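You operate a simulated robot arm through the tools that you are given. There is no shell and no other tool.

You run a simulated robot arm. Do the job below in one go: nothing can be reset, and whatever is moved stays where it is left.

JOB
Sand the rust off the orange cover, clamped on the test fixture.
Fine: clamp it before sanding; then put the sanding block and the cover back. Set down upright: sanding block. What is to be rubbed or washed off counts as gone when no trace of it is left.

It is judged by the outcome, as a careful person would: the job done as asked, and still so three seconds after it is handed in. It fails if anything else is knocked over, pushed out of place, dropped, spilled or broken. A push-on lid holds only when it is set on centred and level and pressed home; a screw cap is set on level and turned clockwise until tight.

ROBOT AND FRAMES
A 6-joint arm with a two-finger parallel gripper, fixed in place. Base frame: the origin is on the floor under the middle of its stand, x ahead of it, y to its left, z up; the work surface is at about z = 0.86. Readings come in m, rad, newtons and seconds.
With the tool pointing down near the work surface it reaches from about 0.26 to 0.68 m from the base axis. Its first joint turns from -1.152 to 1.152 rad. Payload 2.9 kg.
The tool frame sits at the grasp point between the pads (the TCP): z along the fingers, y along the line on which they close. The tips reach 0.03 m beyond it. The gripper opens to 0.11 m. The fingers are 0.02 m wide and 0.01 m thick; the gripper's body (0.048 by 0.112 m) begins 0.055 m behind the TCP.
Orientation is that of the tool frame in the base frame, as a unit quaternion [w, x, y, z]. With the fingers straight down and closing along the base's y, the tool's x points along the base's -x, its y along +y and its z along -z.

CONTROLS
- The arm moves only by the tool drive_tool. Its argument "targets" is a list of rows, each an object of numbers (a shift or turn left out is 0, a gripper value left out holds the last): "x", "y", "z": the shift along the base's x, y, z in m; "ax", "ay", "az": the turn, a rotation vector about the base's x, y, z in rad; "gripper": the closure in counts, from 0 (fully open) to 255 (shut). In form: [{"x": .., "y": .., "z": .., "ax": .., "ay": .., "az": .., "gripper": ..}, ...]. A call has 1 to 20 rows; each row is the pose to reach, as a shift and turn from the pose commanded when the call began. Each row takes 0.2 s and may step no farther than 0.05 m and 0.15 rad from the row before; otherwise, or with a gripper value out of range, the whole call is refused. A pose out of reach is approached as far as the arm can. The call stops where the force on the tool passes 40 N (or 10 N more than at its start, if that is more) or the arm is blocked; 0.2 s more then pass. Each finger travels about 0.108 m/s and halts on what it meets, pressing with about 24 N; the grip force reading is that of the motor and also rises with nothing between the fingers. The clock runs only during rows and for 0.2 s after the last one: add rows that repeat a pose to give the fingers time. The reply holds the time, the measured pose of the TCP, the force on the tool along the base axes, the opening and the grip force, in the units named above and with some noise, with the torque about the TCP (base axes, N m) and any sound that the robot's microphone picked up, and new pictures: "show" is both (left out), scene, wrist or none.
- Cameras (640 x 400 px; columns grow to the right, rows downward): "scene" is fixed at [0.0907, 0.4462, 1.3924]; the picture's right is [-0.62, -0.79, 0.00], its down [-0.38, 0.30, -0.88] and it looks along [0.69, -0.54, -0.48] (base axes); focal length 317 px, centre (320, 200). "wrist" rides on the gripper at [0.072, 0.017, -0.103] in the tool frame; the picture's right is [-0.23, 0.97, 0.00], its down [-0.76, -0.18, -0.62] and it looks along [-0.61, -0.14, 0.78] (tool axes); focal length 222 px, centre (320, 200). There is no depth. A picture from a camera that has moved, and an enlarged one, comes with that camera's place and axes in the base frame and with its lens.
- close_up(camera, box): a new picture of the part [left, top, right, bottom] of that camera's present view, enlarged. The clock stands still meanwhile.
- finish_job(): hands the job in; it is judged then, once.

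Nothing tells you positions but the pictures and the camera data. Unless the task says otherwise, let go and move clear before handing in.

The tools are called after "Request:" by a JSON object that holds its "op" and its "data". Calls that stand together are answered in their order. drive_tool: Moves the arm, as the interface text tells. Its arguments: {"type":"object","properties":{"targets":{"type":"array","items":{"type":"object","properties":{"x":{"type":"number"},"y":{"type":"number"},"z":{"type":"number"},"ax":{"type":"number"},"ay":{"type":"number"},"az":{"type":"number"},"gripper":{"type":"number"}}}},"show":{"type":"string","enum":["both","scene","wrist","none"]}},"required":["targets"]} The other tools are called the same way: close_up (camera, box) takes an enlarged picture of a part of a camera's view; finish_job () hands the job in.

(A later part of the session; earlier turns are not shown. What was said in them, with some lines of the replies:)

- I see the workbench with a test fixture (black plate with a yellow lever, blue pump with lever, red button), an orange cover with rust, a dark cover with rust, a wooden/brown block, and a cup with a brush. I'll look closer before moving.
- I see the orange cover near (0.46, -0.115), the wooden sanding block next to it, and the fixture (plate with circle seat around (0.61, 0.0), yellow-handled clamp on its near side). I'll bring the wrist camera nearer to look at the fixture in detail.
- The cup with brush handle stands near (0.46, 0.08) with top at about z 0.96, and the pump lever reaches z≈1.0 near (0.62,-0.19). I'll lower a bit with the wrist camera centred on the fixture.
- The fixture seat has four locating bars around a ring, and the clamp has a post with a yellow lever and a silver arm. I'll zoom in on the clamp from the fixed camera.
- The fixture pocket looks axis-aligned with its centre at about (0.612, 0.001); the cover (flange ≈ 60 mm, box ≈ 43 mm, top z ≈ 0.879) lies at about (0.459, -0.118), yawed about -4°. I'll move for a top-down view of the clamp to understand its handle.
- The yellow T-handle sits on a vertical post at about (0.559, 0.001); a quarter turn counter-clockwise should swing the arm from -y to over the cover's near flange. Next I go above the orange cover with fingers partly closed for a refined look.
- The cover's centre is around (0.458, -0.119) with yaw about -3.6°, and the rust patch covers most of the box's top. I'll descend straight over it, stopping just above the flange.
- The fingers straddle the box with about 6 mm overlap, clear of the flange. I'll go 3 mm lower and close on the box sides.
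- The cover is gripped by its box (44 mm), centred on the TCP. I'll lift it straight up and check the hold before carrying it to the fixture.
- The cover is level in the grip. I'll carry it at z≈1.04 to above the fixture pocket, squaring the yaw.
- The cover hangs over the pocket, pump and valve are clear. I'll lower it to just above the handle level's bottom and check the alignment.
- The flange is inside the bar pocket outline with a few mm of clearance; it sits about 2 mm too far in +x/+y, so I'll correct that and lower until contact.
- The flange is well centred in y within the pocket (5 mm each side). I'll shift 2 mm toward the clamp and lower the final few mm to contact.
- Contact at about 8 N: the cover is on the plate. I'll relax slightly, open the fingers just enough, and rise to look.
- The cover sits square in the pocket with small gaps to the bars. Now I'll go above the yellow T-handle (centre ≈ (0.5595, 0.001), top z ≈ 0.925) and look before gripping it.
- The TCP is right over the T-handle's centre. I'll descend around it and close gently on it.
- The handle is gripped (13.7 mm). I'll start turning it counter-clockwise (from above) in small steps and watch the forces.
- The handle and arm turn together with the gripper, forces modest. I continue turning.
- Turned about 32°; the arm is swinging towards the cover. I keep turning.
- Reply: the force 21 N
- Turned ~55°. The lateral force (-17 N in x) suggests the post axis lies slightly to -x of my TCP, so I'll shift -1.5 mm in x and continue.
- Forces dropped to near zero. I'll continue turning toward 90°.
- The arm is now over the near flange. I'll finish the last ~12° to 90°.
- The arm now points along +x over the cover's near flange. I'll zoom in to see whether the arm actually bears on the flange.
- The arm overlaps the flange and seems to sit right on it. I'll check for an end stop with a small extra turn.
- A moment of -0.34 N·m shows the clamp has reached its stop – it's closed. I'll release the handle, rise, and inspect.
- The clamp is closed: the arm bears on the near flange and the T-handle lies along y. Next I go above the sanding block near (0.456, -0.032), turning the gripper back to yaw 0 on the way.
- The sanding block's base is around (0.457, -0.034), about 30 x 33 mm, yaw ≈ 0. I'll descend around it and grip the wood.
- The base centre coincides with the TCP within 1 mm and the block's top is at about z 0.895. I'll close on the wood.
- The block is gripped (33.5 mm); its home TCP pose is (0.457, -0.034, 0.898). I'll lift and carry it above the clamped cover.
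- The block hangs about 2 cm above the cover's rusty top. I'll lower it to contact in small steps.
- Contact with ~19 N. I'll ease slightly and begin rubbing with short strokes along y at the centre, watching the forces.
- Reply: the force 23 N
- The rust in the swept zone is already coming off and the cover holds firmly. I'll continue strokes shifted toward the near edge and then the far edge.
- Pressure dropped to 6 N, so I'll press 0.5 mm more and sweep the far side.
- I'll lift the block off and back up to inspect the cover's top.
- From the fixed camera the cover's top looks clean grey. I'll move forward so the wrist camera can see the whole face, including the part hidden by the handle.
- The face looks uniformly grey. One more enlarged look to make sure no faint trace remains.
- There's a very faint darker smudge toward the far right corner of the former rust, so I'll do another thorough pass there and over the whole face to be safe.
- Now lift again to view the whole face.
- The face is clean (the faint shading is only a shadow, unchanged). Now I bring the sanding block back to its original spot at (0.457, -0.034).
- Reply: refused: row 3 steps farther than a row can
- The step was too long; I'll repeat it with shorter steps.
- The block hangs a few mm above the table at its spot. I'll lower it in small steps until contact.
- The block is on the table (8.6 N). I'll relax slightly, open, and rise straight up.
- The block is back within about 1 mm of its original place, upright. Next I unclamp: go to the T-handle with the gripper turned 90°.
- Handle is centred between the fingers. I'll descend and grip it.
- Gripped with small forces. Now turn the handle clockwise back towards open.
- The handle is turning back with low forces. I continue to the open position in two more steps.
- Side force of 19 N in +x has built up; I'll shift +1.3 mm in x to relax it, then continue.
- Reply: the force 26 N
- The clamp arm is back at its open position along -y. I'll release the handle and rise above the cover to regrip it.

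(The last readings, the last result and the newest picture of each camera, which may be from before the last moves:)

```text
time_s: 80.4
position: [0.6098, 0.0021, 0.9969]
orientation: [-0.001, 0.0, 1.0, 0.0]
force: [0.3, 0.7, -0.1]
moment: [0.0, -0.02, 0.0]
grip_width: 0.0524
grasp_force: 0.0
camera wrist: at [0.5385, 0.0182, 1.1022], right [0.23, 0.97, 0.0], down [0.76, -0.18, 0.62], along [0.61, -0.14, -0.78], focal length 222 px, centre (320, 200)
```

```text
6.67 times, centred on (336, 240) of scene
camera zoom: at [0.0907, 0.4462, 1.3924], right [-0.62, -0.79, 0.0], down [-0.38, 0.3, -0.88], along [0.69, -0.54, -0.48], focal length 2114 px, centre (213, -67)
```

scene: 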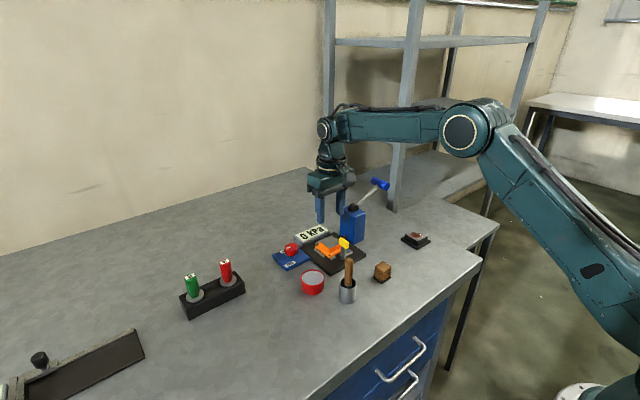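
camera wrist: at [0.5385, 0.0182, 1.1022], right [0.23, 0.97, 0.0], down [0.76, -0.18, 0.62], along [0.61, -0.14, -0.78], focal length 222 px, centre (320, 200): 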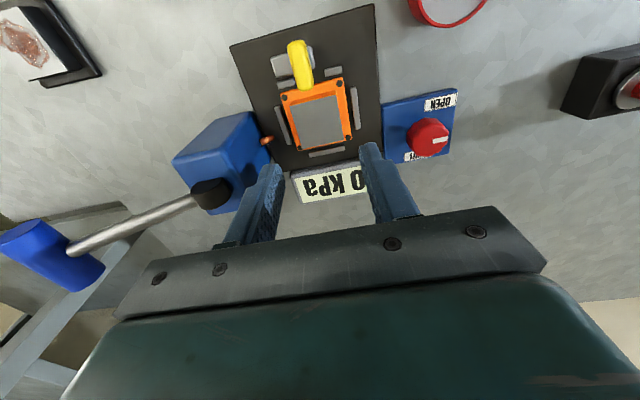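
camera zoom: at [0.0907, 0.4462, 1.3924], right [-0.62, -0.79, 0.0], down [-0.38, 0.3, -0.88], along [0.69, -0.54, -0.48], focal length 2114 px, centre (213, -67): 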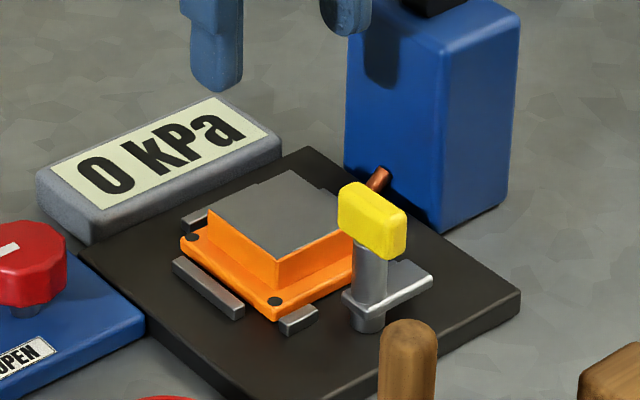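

The cover hasn't moved and its face is spotless. I'll descend to the same grasp pose I released it from and regrip it.

Request:
{"op": "drive_tool", "data": {"targets": [{"x": -0.0006, "y": -0.001, "z": -0.03}, {"x": -0.0006, "y": -0.001, "z": -0.06}, {"x": -0.0006, "y": -0.001, "z": -0.08}, {"x": -0.0006, "y": -0.001, "z": -0.0862}, {"x": -0.0006, "y": -0.001, "z": -0.0862}]}}

Request:
{"op": "close_up", "data": {"camera": "wrist", "box": [200, 60, 440, 220]}}

Request:
{"op": "close_up", "data": {"camera": "scene", "box": [300, 210, 372, 270]}}

```text
time_s: 81.6
position: [0.6109, -0.0003, 0.9101]
orientation: [0.0, 0.0, 1.0, 0.001]
force: [-0.9, -0.3, 0.8]
moment: [-0.01, -0.01, 0.03]
grip_width: 0.0521
grasp_force: 0.0
camera wrist: at [0.5382, 0.0166, 1.0154], right [0.23, 0.97, 0.0], down [0.76, -0.18, 0.62], along [0.61, -0.14, -0.78], focal length 222 px, centre (320, 200)
```

scene: 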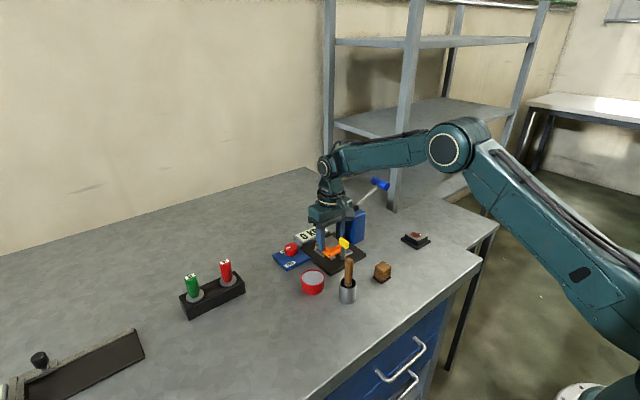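
wrist: 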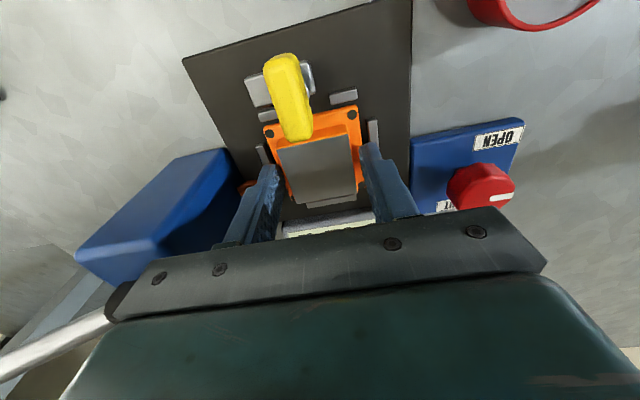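

```text
2.50 times, centred on (320, 140) of wrist
camera zoom: at [0.5382, 0.0166, 1.0154], right [0.23, 0.97, 0.0], down [0.76, -0.18, 0.62], along [0.61, -0.14, -0.78], focal length 555 px, centre (320, 350)
```

zoom: 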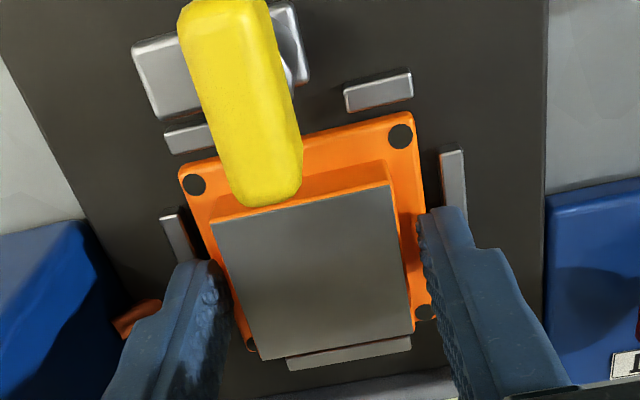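

```text
6.67 times, centred on (336, 240) of scene
camera zoom: at [0.0907, 0.4462, 1.3924], right [-0.62, -0.79, 0.0], down [-0.38, 0.3, -0.88], along [0.69, -0.54, -0.48], focal length 2114 px, centre (213, -67)
```

zoom: 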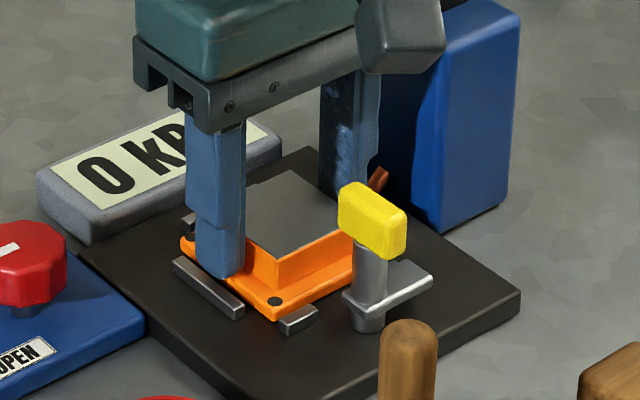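

Alignment matches the original grasp. I'll close, lift a few mm, shift 3 mm away from the handle, then go up.

Request:
{"op": "drive_tool", "data": {"targets": [{"gripper": 255}, {"gripper": 255}, {"gripper": 255}, {"z": 0.003}, {"x": 0.003, "z": 0.006}, {"x": 0.003, "z": 0.02}, {"x": 0.003, "z": 0.05}, {"x": 0.003, "z": 0.09}, {"x": 0.003, "z": 0.13}, {"x": 0.003, "z": 0.13}]}}

Request:
{"op": "close_up", "data": {"camera": "scene", "box": [290, 190, 380, 270]}}

Request:
{"op": "close_up", "data": {"camera": "wrist", "box": [200, 60, 440, 220]}}

```text
time_s: 83.8
position: [0.6131, 0.0007, 1.0407]
orientation: [0.0, -0.001, 1.0, 0.0]
force: [-1.0, 0.2, -2.9]
moment: [-0.02, -0.01, 0.0]
grip_width: 0.0434
grasp_force: 23.8
camera wrist: at [0.5408, 0.0181, 1.1459], right [0.23, 0.97, 0.0], down [0.76, -0.18, 0.62], along [0.61, -0.14, -0.78], focal length 222 px, centre (320, 200)
```

scene: 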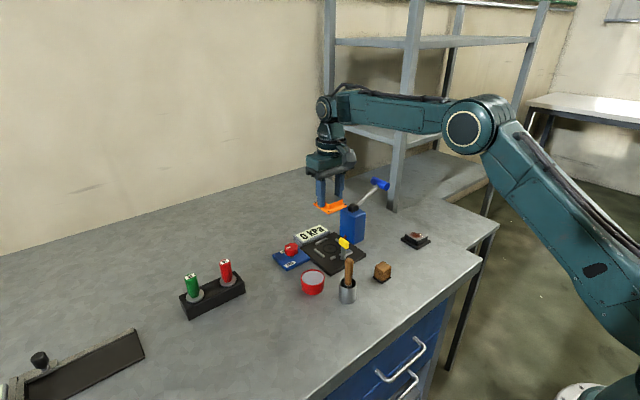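
wrist: 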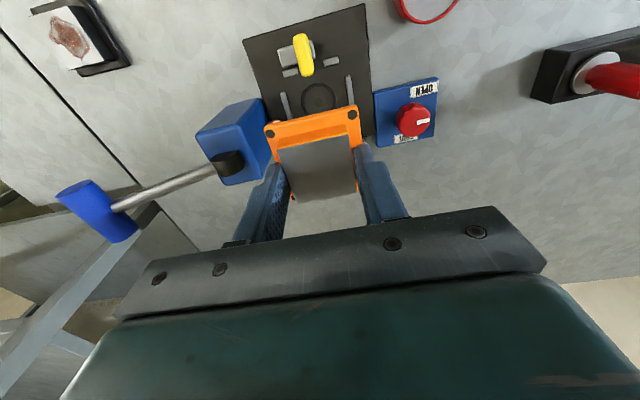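

```text
5.00 times, centred on (335, 230) of scene
camera zoom: at [0.0907, 0.4462, 1.3924], right [-0.62, -0.79, 0.0], down [-0.38, 0.3, -0.88], along [0.69, -0.54, -0.48], focal length 1585 px, centre (245, 50)
```

zoom: 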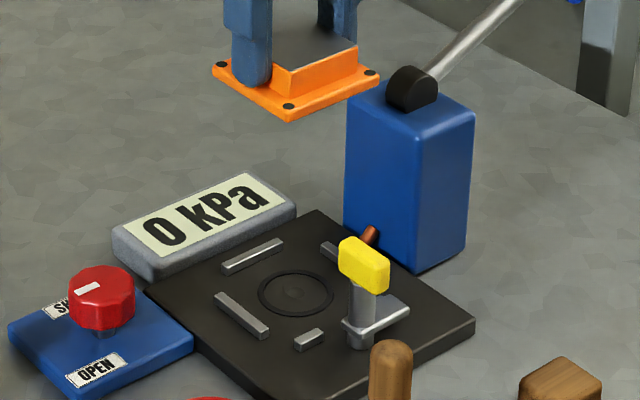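

```text
2.50 times, centred on (320, 140) of wrist
camera zoom: at [0.5408, 0.0181, 1.1459], right [0.23, 0.97, 0.0], down [0.76, -0.18, 0.62], along [0.61, -0.14, -0.78], focal length 555 px, centre (320, 350)
```

zoom: 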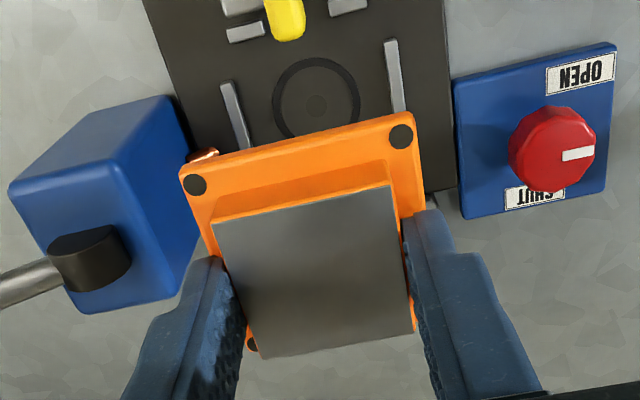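

The cover is held level again. I'll carry it back to its original place at (0.458, -0.119), yaw -3.6°, staying high over the block.

Request:
{"op": "drive_tool", "data": {"targets": [{"x": -0.045}, {"x": -0.085, "y": -0.01, "az": -0.015}, {"x": -0.12, "y": -0.04, "az": -0.03}, {"x": -0.143, "y": -0.08, "az": -0.045}, {"x": -0.1537, "y": -0.1183, "az": -0.063}, {"x": -0.1537, "y": -0.1183, "z": -0.04, "az": -0.063}, {"x": -0.1537, "y": -0.1183, "z": -0.085, "az": -0.063}, {"x": -0.1537, "y": -0.1183, "z": -0.12, "az": -0.063}, {"x": -0.1537, "y": -0.1183, "z": -0.13, "az": -0.063}, {"x": -0.1537, "y": -0.1183, "z": -0.13, "az": -0.063}]}}

Request:
{"op": "close_up", "data": {"camera": "scene", "box": [370, 225, 440, 290]}}

Request:
{"op": "close_up", "data": {"camera": "wrist", "box": [200, 80, 440, 240]}}

```text
time_s: 86.0
position: [0.4602, -0.1185, 0.9094]
orientation: [0.0, 0.032, 0.999, 0.001]
force: [-0.4, 0.1, -3.2]
moment: [0.0, 0.0, 0.01]
grip_width: 0.0435
grasp_force: 24.3
camera wrist: at [0.3901, -0.0967, 1.0149], right [0.29, 0.96, 0.0], down [0.75, -0.23, 0.62], along [0.6, -0.18, -0.78], focal length 222 px, centre (320, 200)
```

scene: 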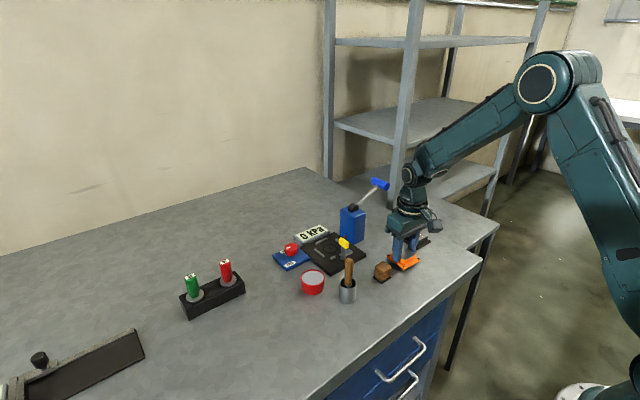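
wrist: 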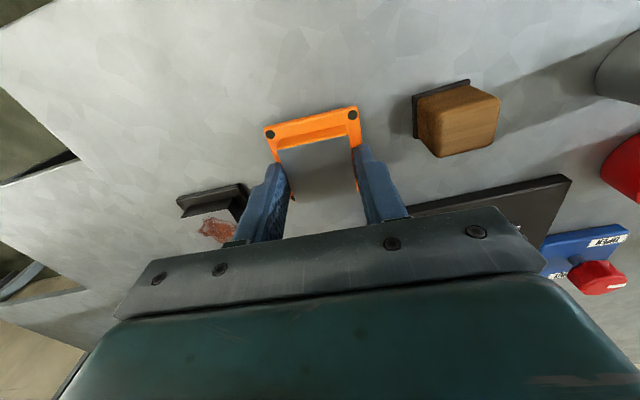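

```text
6.15 times, centred on (405, 258) of scene
camera zoom: at [0.0907, 0.4461, 1.3924], right [-0.62, -0.79, 0.0], down [-0.38, 0.3, -0.88], along [0.69, -0.54, -0.48], focal length 1951 px, centre (-203, -154)
```

zoom: 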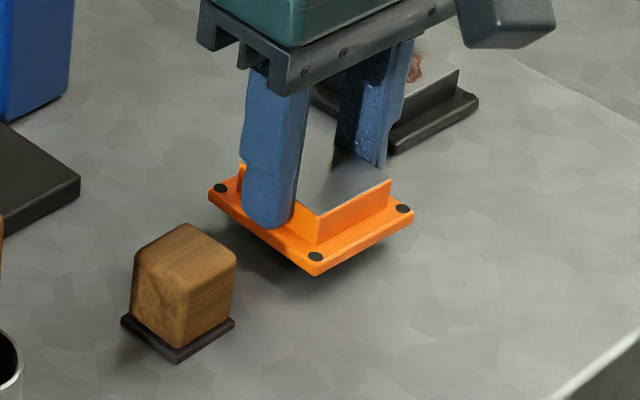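

```text
2.50 times, centred on (320, 160) of wrist
camera zoom: at [0.3901, -0.0967, 1.0149], right [0.29, 0.96, 0.0], down [0.75, -0.23, 0.62], along [0.6, -0.18, -0.78], focal length 555 px, centre (320, 300)
```

zoom: 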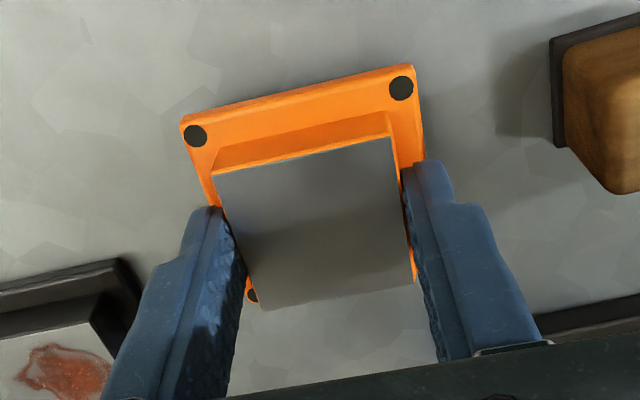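

The cover hovers about 1 cm over its original spot. I'll lower it to contact.

Request:
{"op": "drive_tool", "data": {"targets": [{"z": -0.006}, {"z": -0.009}, {"z": -0.0105}, {"z": -0.0105}], "show": "none"}}

```text
time_s: 87.0
position: [0.4592, -0.1198, 0.8987]
orientation: [-0.001, 0.031, 1.0, 0.001]
force: [-0.6, -0.2, -2.1]
moment: [0.0, -0.03, 0.02]
grip_width: 0.0436
grasp_force: 23.5
```

Request:
{"op": "drive_tool", "data": {"targets": [{"z": -0.0008}, {"z": -0.0014}, {"z": -0.0014}], "show": "none"}}

```text
time_s: 87.8
position: [0.4588, -0.1195, 0.8987]
orientation: [0.001, 0.032, 0.999, 0.0]
force: [-1.1, -0.7, 0.5]
moment: [-0.01, -0.08, -0.01]
grip_width: 0.0436
grasp_force: 23.9
```

Request:
{"op": "drive_tool", "data": {"targets": [{"z": -0.0004}, {"z": -0.0007}, {"z": -0.0007}], "show": "scene"}}

Request:
{"op": "close_up", "data": {"camera": "scene", "box": [370, 225, 440, 290]}}

```text
time_s: 88.6
position: [0.4589, -0.1195, 0.8985]
orientation: [0.001, 0.031, 1.0, 0.0]
force: [-3.4, -1.5, 18.0]
moment: [0.04, 0.33, 0.06]
grip_width: 0.0436
grasp_force: 24.3
```

scene: 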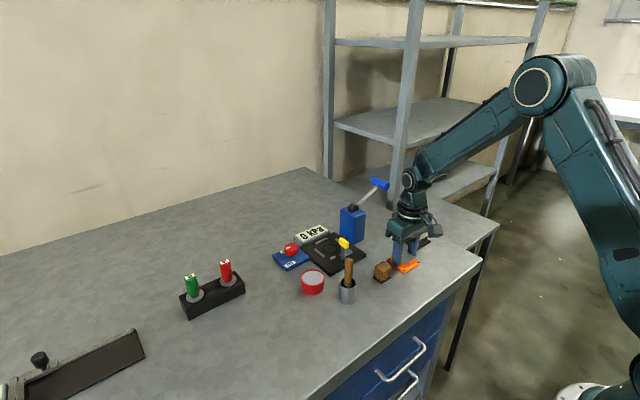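

```text
6.15 times, centred on (405, 258) of scene
camera zoom: at [0.0903, 0.4462, 1.3924], right [-0.62, -0.79, 0.0], down [-0.38, 0.3, -0.88], along [0.69, -0.54, -0.48], focal length 1951 px, centre (-203, -154)
```

zoom: 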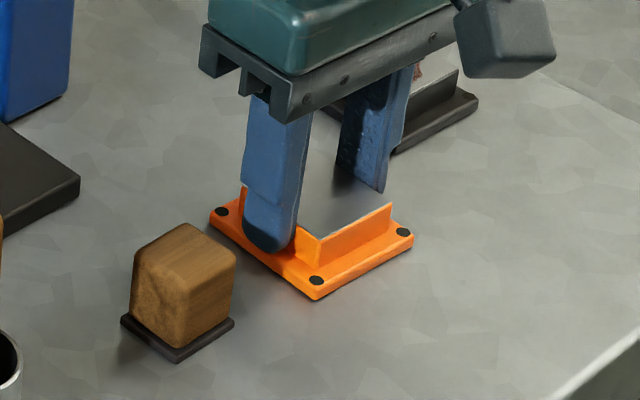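

The cover rests exactly where it was (the dots match the original picture). I'll relax, open, and rise clear.

Request:
{"op": "drive_tool", "data": {"targets": [{"z": 0.0012}, {"z": 0.0012, "gripper": 105}, {"z": 0.0012, "gripper": 105}, {"z": 0.0012, "gripper": 105}, {"z": 0.02, "gripper": 105}, {"z": 0.06, "gripper": 105}, {"z": 0.1, "gripper": 105}, {"z": 0.1, "gripper": 105}]}}

Request:
{"op": "close_up", "data": {"camera": "scene", "box": [370, 225, 440, 290]}}

Request:
{"op": "close_up", "data": {"camera": "wrist", "box": [220, 50, 420, 190]}}

```text
time_s: 90.4
position: [0.4578, -0.1197, 0.9958]
orientation: [0.0, 0.032, 0.999, 0.0]
force: [0.1, 0.9, 0.3]
moment: [0.06, -0.01, 0.01]
grip_width: 0.0646
grasp_force: 0.1
camera wrist: at [0.3869, -0.0981, 1.1019], right [0.29, 0.96, 0.0], down [0.75, -0.23, 0.62], along [0.6, -0.18, -0.78], focal length 222 px, centre (320, 200)
```

scene: 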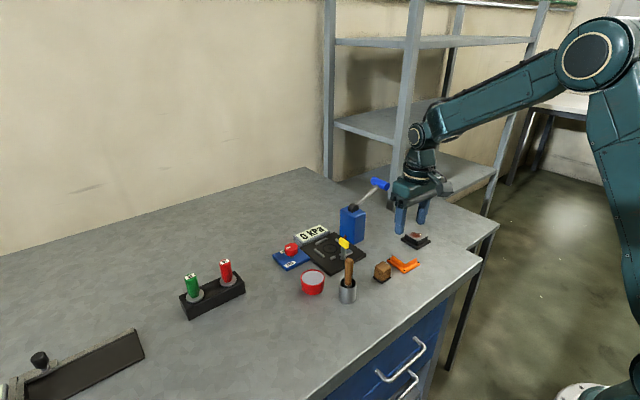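
wrist: 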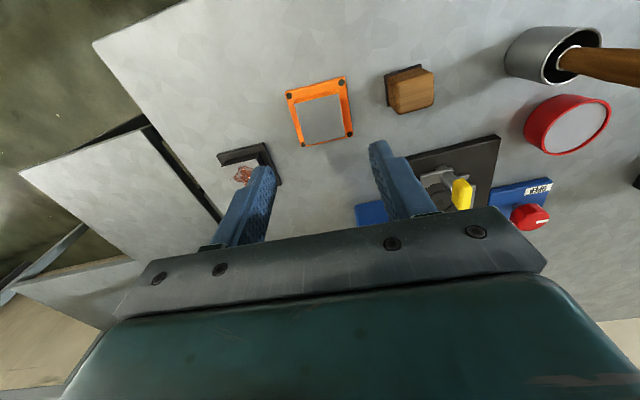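

```text
6.15 times, centred on (405, 258) of scene
camera zoom: at [0.0907, 0.4462, 1.3924], right [-0.62, -0.79, 0.0], down [-0.38, 0.3, -0.88], along [0.69, -0.54, -0.48], focal length 1951 px, centre (-203, -154)
```

zoom: 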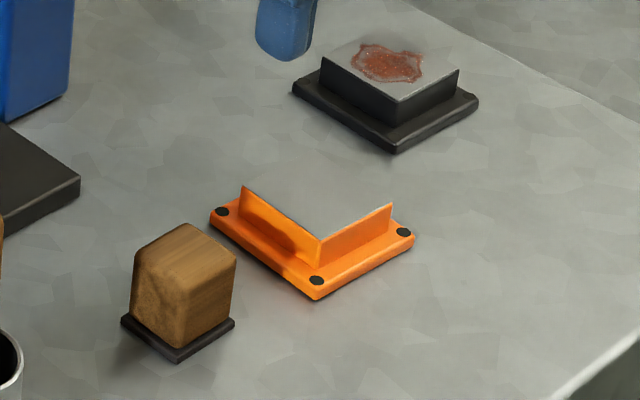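

```text
2.86 times, centred on (320, 120) of wrist
camera zoom: at [0.3869, -0.0981, 1.1019], right [0.29, 0.96, 0.0], down [0.75, -0.23, 0.62], along [0.6, -0.18, -0.78], focal length 635 px, centre (320, 429)
```

zoom: 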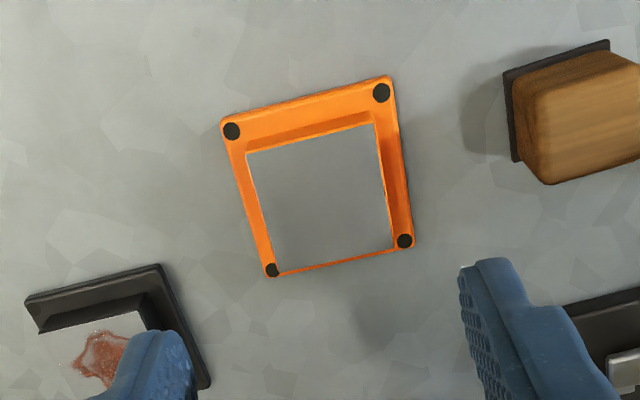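

The cover is back, clean, and the block stands upright beside it. I'll retreat upward near the start pose and do a last check of everything.

Request:
{"op": "drive_tool", "data": {"targets": [{"z": 0.045}, {"x": -0.005, "y": 0.015, "z": 0.09, "az": 0.02}, {"x": -0.01, "y": 0.03, "z": 0.135, "az": 0.04}, {"x": -0.015, "y": 0.05, "z": 0.175, "az": 0.063}, {"x": -0.02, "y": 0.07, "z": 0.215, "az": 0.063}, {"x": -0.022, "y": 0.08, "z": 0.26, "az": 0.063, "gripper": 0}, {"x": -0.022, "y": 0.08, "z": 0.26, "az": 0.063, "gripper": 0}]}}

Request:
{"op": "close_up", "data": {"camera": "scene", "box": [260, 170, 450, 310]}}

Request:
{"op": "close_up", "data": {"camera": "scene", "box": [385, 240, 425, 280]}}

Request:
{"op": "close_up", "data": {"camera": "wrist", "box": [220, 50, 440, 220]}}

```text
time_s: 92.0
position: [0.4352, -0.0368, 1.2576]
orientation: [0.0, 0.0, 1.0, 0.001]
force: [0.6, 0.8, 0.3]
moment: [-0.04, 0.0, -0.01]
grip_width: 0.1097
grasp_force: 0.0
camera wrist: at [0.3638, -0.021, 1.3617], right [0.23, 0.97, 0.0], down [0.76, -0.18, 0.62], along [0.61, -0.14, -0.78], focal length 222 px, centre (320, 200)
```

scene: 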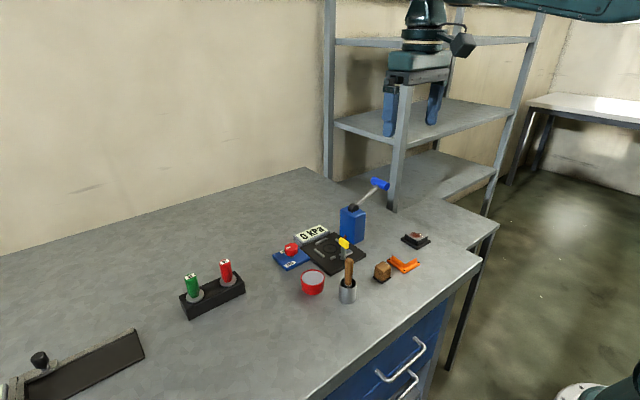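
wrist: 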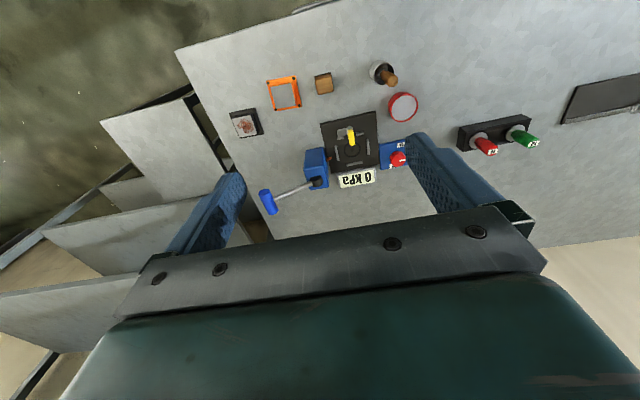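

```text
2.86 times, centred on (355, 240) of scene
camera zoom: at [0.0907, 0.4462, 1.3924], right [-0.62, -0.79, 0.0], down [-0.38, 0.3, -0.88], along [0.69, -0.54, -0.48], focal length 906 px, centre (220, 86)
```

zoom: 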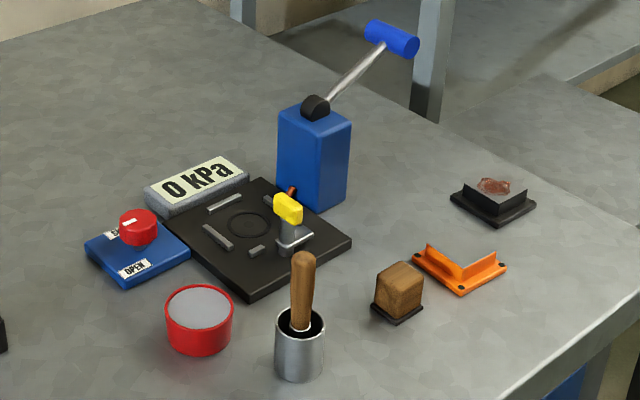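

```text
10.00 times, centred on (405, 260) of scene
camera zoom: at [0.0907, 0.4462, 1.3924], right [-0.62, -0.79, 0.0], down [-0.38, 0.3, -0.88], along [0.69, -0.54, -0.48], focal length 3170 px, centre (-530, -400)
```

zoom: 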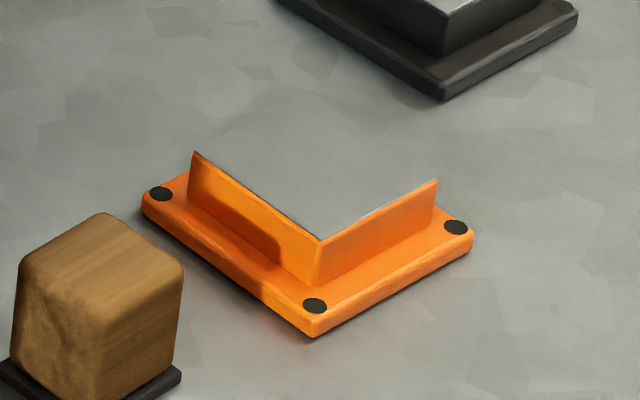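

```text
2.35 times, centred on (330, 135) of wrist
camera zoom: at [0.3638, -0.021, 1.3617], right [0.23, 0.97, 0.0], down [0.76, -0.18, 0.62], along [0.61, -0.14, -0.78], focal length 523 px, centre (296, 353)
```

zoom: 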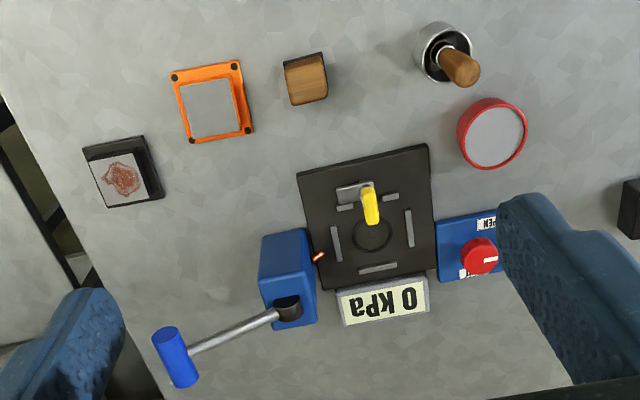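

Everything matches the starting layout. The orange cover is back and free of rust, the sanding block stands upright in its place, the clamp is open as it was, and nothing else has moved. I'm handing the job in.

Request:
{"op": "finish_job", "data": {}}

```text
The job is handed in.
```

The rust is sanded off the orange cover, with no trace left in the close-up pictures. I clamped the cover on the test fixture before sanding and opened the clamp again afterwards.

- **Cover:** it is back where it started, at the same slight angle.
- **Sanding block:** it is upright, within about 1 mm of its original spot.
- **Everything else:** in the final pictures the pump, valve, gauge, cup and dark cover look just as they did at the start. The gripper let go and moved clear before I handed the job in.
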